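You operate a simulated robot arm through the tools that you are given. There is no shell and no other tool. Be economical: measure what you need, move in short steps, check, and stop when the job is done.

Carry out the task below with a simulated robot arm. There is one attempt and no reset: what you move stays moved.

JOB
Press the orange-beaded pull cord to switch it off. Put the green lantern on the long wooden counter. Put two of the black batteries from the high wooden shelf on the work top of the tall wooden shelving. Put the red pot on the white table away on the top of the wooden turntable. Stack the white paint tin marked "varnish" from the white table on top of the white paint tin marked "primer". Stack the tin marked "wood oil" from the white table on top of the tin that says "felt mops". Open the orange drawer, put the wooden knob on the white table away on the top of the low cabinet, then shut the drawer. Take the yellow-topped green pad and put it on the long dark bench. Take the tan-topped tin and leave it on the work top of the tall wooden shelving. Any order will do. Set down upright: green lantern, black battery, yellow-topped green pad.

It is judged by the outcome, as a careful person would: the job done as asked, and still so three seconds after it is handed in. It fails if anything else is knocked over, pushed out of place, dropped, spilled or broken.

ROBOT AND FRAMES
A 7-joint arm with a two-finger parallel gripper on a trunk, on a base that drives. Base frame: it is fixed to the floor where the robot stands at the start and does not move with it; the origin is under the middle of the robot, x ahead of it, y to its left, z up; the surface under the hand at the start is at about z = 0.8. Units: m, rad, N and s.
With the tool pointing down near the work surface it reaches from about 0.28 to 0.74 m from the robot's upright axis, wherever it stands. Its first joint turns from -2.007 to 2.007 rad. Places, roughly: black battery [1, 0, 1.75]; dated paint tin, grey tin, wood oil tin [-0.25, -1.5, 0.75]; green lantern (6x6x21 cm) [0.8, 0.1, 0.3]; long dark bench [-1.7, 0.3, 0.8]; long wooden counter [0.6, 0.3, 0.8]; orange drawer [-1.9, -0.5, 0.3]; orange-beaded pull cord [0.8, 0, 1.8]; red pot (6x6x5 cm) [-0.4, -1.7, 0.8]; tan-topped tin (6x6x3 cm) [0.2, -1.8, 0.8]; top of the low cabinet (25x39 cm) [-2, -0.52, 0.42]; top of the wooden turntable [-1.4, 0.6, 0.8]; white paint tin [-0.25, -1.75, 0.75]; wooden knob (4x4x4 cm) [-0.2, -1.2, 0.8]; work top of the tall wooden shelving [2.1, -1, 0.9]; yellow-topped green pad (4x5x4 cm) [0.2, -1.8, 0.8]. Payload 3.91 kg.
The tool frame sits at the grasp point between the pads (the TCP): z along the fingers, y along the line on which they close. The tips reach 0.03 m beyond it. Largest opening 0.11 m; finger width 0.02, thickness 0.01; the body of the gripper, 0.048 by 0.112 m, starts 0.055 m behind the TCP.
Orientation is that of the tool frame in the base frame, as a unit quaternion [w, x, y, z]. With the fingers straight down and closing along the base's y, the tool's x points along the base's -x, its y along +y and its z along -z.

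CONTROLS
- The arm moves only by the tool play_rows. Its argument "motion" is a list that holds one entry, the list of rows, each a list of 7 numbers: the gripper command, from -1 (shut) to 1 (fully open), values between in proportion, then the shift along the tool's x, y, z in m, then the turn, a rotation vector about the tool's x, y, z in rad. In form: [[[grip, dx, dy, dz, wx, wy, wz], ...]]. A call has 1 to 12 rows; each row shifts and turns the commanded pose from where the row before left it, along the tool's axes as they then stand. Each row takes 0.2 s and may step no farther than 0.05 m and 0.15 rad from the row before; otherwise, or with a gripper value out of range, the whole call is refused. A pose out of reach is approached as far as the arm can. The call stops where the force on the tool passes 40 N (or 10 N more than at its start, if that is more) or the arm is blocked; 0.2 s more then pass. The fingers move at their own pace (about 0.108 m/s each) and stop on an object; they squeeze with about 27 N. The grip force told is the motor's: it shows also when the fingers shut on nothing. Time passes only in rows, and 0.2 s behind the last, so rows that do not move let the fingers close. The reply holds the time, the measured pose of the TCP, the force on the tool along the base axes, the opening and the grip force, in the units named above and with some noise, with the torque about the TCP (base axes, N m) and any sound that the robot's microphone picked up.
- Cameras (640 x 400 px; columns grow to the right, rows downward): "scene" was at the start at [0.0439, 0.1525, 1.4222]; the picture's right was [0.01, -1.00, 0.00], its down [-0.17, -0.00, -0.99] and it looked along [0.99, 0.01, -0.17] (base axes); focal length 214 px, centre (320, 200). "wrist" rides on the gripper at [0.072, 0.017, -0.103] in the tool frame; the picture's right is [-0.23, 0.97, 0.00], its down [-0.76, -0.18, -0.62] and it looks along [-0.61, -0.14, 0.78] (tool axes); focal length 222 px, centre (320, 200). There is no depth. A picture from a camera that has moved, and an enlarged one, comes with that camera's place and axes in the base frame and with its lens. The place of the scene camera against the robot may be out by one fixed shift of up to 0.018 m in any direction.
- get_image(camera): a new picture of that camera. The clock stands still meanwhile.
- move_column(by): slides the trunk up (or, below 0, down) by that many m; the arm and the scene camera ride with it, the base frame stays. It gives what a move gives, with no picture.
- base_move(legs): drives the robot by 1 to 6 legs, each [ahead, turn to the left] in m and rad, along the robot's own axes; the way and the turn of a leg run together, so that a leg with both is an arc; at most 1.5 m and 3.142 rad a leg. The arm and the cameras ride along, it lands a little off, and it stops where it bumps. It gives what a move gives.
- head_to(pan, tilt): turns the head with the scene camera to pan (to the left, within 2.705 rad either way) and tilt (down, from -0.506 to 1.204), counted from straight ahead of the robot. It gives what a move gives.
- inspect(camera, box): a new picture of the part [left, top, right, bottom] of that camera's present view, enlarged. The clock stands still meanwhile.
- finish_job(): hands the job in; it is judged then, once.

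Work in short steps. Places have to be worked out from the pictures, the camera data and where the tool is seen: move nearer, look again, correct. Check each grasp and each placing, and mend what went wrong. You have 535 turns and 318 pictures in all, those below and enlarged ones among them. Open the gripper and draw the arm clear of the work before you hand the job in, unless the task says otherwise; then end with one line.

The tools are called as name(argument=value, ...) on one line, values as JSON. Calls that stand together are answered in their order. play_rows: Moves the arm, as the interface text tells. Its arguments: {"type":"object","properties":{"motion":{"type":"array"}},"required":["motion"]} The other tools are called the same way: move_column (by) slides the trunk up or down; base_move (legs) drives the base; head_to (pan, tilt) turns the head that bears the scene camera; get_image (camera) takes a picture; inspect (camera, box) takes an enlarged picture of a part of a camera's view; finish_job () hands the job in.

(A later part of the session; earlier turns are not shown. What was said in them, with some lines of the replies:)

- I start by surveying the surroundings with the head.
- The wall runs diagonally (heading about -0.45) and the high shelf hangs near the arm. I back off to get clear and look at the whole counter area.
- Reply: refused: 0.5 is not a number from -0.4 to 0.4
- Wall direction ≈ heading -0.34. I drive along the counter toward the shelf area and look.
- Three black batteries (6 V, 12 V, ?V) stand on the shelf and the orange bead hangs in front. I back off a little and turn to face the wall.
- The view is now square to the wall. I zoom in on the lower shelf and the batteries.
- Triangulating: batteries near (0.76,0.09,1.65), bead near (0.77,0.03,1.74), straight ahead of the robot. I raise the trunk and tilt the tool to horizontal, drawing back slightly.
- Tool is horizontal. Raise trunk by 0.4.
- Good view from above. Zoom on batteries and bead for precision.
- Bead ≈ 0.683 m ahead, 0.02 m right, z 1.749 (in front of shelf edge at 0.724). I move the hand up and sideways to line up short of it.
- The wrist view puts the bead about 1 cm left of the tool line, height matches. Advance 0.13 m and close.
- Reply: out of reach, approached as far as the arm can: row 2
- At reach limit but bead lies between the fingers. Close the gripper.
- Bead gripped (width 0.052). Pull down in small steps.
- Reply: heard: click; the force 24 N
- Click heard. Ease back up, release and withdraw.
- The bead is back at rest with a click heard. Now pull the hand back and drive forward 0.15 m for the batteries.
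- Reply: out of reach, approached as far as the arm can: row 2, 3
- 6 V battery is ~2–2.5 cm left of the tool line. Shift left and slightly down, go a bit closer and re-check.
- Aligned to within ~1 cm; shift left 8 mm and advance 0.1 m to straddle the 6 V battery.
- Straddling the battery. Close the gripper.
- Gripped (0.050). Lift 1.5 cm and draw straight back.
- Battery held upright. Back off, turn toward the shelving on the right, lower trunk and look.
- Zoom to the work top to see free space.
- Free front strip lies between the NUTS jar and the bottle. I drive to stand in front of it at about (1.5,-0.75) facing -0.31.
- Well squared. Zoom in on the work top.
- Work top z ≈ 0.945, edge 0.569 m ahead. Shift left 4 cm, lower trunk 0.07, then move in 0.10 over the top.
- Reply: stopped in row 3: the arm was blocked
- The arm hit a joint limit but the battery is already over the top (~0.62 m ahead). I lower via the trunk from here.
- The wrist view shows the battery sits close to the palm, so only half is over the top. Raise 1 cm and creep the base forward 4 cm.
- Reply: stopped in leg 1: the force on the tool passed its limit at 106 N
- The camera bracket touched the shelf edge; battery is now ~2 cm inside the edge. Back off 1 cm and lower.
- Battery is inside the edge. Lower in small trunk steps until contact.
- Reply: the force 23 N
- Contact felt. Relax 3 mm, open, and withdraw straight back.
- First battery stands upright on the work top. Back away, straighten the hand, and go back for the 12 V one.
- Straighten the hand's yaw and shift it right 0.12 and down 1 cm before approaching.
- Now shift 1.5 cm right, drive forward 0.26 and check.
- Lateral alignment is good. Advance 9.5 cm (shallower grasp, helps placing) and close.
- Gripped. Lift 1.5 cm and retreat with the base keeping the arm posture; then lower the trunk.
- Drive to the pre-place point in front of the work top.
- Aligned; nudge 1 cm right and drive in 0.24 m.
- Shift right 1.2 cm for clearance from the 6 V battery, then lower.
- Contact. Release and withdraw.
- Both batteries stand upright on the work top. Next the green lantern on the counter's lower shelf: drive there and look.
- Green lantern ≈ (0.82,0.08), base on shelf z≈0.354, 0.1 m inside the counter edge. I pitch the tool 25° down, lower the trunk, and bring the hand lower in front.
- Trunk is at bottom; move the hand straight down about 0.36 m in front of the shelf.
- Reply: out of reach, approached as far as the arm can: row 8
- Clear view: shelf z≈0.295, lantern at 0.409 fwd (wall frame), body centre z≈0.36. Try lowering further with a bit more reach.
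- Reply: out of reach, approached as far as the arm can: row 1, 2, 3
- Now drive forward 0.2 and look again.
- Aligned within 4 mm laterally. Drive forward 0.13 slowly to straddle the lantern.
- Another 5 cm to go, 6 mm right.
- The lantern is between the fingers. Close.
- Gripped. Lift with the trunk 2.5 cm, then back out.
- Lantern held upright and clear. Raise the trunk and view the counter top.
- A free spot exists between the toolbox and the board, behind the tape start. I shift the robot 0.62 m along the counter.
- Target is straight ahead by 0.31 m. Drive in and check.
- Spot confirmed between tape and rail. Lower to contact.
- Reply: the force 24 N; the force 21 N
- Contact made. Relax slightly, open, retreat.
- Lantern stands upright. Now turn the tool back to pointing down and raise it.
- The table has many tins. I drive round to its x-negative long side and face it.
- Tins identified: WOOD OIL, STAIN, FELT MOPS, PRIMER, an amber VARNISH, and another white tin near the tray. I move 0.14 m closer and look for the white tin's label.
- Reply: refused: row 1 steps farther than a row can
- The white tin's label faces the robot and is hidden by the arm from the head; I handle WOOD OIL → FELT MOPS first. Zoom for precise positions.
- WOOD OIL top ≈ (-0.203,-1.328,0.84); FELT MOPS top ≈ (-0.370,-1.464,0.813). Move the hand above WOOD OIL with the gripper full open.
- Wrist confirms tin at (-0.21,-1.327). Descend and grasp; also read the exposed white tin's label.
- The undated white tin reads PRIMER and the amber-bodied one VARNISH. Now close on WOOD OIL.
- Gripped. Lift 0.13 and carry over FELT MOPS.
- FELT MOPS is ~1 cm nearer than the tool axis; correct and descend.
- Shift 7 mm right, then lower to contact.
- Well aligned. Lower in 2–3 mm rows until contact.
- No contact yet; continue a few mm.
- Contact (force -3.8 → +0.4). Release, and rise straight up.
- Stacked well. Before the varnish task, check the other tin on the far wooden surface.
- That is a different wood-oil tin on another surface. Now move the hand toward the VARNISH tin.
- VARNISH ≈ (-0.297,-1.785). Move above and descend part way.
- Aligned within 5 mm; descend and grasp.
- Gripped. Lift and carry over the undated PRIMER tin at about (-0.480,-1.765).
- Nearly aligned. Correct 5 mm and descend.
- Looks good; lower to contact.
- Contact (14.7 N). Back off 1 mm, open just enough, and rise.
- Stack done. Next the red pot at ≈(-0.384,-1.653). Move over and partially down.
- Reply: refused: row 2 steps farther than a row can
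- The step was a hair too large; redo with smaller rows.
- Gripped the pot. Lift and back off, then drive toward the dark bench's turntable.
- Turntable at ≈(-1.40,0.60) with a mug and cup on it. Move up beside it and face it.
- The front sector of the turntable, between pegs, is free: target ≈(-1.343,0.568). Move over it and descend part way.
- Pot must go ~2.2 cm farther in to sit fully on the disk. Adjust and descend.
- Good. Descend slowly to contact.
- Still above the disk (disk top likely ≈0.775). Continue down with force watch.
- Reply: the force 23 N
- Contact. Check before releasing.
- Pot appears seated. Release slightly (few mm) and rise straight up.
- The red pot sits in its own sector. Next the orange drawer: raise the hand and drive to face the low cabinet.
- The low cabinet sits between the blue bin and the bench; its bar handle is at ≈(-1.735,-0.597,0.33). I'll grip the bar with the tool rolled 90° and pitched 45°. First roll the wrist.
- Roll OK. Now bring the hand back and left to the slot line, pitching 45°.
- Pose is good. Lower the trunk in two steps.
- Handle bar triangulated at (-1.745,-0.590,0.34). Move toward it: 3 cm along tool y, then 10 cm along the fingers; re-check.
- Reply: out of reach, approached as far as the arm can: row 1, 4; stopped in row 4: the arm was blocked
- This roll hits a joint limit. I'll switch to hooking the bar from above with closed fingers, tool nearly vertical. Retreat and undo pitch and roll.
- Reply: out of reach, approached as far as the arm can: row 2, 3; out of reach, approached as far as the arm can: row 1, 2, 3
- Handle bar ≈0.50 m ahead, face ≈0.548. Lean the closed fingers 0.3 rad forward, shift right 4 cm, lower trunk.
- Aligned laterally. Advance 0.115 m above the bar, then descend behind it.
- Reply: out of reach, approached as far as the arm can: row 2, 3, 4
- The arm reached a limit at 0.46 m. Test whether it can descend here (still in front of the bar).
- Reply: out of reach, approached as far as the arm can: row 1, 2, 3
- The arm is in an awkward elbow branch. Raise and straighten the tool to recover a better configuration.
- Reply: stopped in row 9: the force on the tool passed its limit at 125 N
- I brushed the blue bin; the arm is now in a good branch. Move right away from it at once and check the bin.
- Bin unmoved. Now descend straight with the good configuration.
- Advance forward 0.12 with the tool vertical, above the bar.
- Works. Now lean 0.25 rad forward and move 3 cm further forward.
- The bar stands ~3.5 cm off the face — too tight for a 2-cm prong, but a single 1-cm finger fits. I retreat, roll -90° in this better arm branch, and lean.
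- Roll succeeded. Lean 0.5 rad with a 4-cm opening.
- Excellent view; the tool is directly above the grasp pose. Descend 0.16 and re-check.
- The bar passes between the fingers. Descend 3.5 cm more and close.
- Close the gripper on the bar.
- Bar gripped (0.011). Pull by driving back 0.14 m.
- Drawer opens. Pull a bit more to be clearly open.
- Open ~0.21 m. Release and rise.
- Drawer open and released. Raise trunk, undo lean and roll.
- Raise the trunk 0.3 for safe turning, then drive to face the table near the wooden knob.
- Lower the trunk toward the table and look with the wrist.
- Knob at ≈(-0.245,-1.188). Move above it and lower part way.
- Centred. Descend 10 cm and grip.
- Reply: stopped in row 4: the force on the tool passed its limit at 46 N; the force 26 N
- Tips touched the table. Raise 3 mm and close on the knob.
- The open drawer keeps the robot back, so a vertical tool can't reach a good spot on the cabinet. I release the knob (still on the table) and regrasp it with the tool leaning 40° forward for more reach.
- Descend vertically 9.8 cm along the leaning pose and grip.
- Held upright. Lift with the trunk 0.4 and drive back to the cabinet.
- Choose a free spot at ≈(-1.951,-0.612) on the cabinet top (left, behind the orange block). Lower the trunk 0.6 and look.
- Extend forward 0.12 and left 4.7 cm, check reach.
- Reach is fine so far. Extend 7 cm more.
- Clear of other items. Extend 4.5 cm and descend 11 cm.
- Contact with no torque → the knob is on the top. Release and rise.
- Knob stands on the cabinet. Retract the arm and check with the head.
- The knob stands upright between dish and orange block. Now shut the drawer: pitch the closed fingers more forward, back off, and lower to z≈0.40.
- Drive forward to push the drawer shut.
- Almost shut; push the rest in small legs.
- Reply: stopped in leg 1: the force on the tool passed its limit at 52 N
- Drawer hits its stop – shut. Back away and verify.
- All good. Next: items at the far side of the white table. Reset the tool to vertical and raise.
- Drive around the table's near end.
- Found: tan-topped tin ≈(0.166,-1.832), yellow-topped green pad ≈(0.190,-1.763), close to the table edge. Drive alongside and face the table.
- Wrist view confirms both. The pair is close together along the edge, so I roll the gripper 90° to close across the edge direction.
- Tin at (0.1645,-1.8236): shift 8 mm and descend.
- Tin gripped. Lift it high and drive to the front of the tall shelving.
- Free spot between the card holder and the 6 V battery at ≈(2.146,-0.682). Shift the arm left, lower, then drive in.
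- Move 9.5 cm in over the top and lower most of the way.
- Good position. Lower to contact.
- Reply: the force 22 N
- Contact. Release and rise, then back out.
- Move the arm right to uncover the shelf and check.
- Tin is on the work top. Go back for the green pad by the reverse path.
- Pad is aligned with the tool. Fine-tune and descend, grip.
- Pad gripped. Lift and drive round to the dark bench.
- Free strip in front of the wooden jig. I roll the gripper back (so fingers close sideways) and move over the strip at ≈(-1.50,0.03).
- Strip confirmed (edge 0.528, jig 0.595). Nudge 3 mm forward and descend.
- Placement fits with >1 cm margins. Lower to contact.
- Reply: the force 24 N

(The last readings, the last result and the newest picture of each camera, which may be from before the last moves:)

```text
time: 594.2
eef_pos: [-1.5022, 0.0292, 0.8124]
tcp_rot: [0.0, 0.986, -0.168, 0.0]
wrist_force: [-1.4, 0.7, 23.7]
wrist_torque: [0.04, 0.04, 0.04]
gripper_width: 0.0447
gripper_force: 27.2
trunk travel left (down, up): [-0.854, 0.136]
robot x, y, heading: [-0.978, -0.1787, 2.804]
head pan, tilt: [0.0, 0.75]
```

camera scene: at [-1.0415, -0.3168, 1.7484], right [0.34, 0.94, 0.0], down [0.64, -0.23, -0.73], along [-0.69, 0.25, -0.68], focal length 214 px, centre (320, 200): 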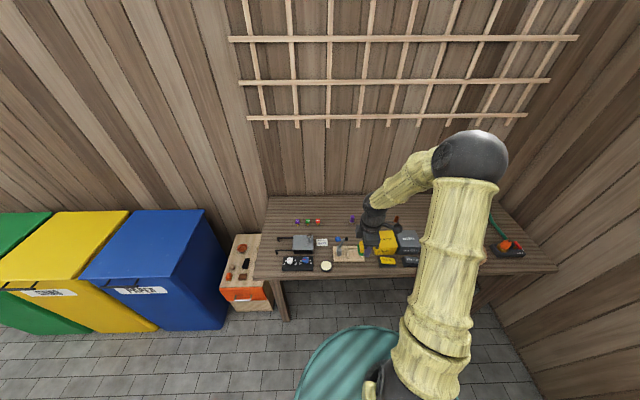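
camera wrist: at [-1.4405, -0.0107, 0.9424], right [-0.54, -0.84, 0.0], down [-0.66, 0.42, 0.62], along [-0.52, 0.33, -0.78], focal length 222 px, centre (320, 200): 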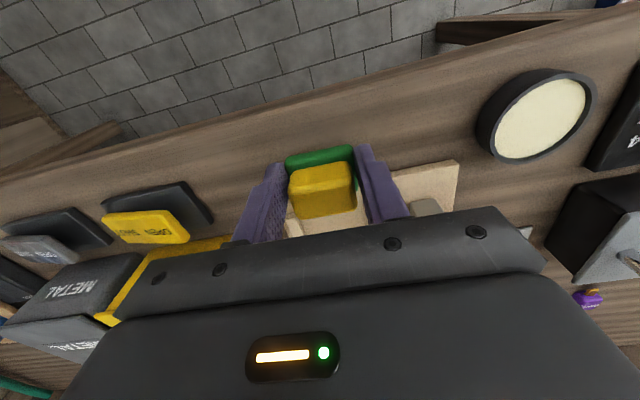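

Contact. Relax, open, rise.

play_rows(motion=[[[-0.6, 0, 0, -0.003, 0, 0, 0], [0, 0, 0, 0, 0, 0, 0], [0.2, 0, 0, 0, 0, 0, 0], [0.2, 0, 0, -0.03, 0, 0, 0], [0.2, 0, 0, -0.05, 0, 0, 0], [0.2, 0, 0, -0.05, 0, 0, 0], [0.2, 0, 0, -0.05, 0, 0, 0], [0.2, 0, 0, -0.05, 0, 0, 0]]])

get_image(camera="wrist")

base_move(legs=[[-0.4, 0]])

inspect(camera="scene", box=[220, 140, 520, 290])

```text
time: 596.0
eef_pos: [-1.5016, 0.0278, 1.0432]
tcp_rot: [0.0, 0.986, -0.168, 0.003]
wrist_force: [0.2, 0.6, 0.5]
wrist_torque: [0.04, 0.01, -0.03]
gripper_width: 0.0658
gripper_force: 0.0
trunk travel left (down, up): [-0.854, 0.136]
robot x, y, heading: [-0.9819, -0.1772, 2.801]
head pan, tilt: [0.0, 0.75]
```

```text
87 pictures are left
camera wrist: at [-1.4393, -0.0121, 1.1467], right [-0.54, -0.84, 0.0], down [-0.66, 0.42, 0.62], along [-0.52, 0.33, -0.78], focal length 222 px, centre (320, 200)
```

wrist: 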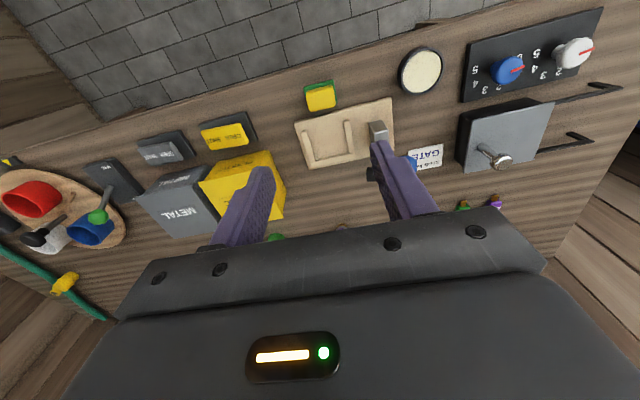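

```text
time: 598.8
eef_pos: [-1.1352, -0.1054, 1.0434]
tcp_rot: [0.0, 0.986, -0.164, 0.002]
wrist_force: [0.9, 0.4, 0.3]
wrist_torque: [0.04, 0.02, 0.0]
gripper_width: 0.0661
gripper_force: 0.2
trunk travel left (down, up): [-0.854, 0.136]
robot x, y, heading: [-0.6132, -0.3098, 2.8]
head pan, tilt: [0.0, 0.75]
```

```text
2.13 times, centred on (370, 215) of scene
camera zoom: at [-0.6726, -0.4476, 1.7484], right [0.33, 0.94, 0.0], down [0.64, -0.23, -0.73], along [-0.69, 0.24, -0.68], focal length 458 px, centre (213, 168)
```

zoom: 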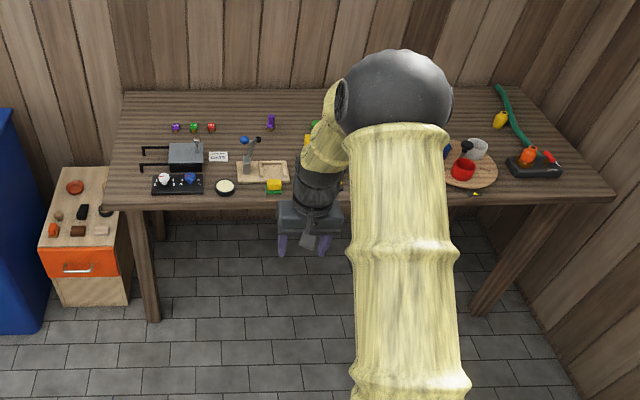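

Pad is upright on the bench. Check the drawer closure closely, and the table stacks.

inspect(camera="scene", box=[230, 210, 300, 290])

head_to(pan=1.9, tilt=0.6)

get_image(camera="scene")

head_to(pan=-2.2, tilt=0.1)

get_image(camera="scene")

```text
5.00 times, centred on (265, 250) of scene
camera zoom: at [-0.6726, -0.4476, 1.7484], right [0.33, 0.94, 0.0], down [0.64, -0.23, -0.73], along [-0.69, 0.24, -0.68], focal length 1072 px, centre (595, -50)
```

zoom: 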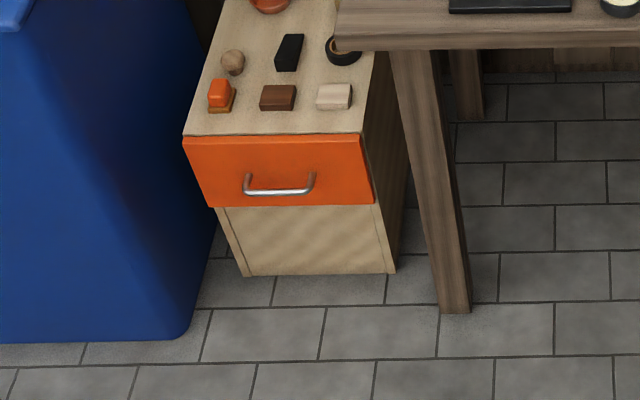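

```text
time: 600.6
eef_pos: [-1.1362, -0.106, 1.0427]
tcp_rot: [0.001, 0.986, -0.165, 0.002]
wrist_force: [-0.1, 0.0, -0.5]
wrist_torque: [-0.01, 0.03, 0.01]
gripper_width: 0.0664
gripper_force: 0.0
trunk travel left (down, up): [-0.854, 0.136]
robot x, y, heading: [-0.6112, -0.3072, 2.801]
head pan, tilt: [1.901, 0.6]
```

```text
84 pictures are left
camera scene: at [-0.5961, -0.5631, 1.7612], right [-1.0, 0.01, 0.0], down [0.01, 0.56, -0.83], along [-0.01, -0.83, -0.56], focal length 214 px, centre (320, 200)
```

scene: 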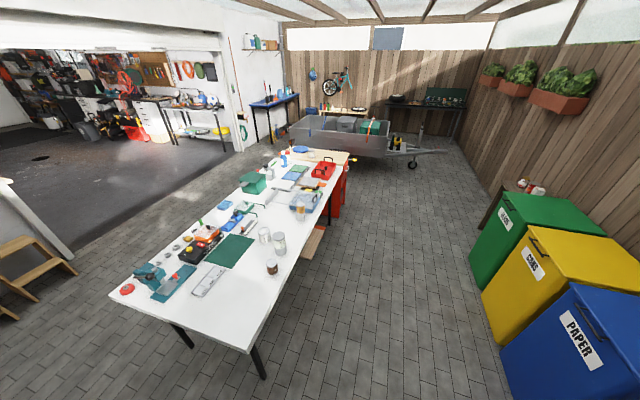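

```text
time: 604.0
eef_pos: [-1.1362, -0.1048, 1.0429]
tcp_rot: [0.001, 0.986, -0.165, 0.003]
wrist_force: [-1.0, -0.1, 0.4]
wrist_torque: [0.0, 0.02, -0.03]
gripper_width: 0.066
gripper_force: 0.0
trunk travel left (down, up): [-0.854, 0.136]
robot x, y, heading: [-0.6101, -0.309, 2.8]
head pan, tilt: [-2.201, 0.099]
```

```text
83 pictures are left
camera scene: at [-0.5195, -0.4225, 1.8074], right [0.57, -0.82, 0.0], down [-0.08, -0.06, -1.0], along [0.82, 0.56, -0.1], focal length 214 px, centre (320, 200)
```

scene: 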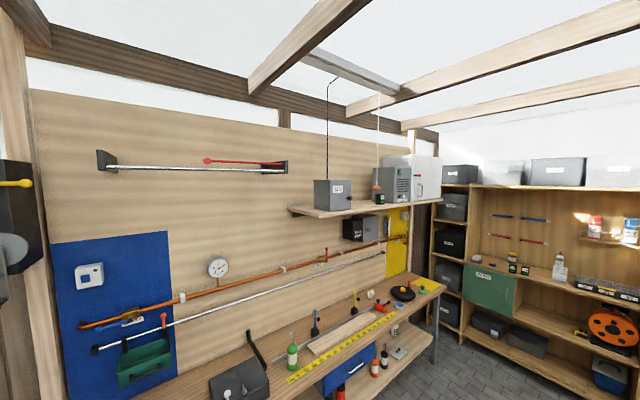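

Everything checks out: drawer shut with the knob on the cabinet, both stacks standing, lantern, batteries, tin, pot and pad in place. The gripper is open and the arm is clear, so I hand in.

finish_job()

```text
The job is handed in.
```

I did every item in the job and handed it in. I pulled the cord once and heard one click, but had no other sign that it is off. For "varnish" I stacked the amber-bodied VARNISH tin on the undated PRIMER. The arm brushed the blue bin once, without moving it.
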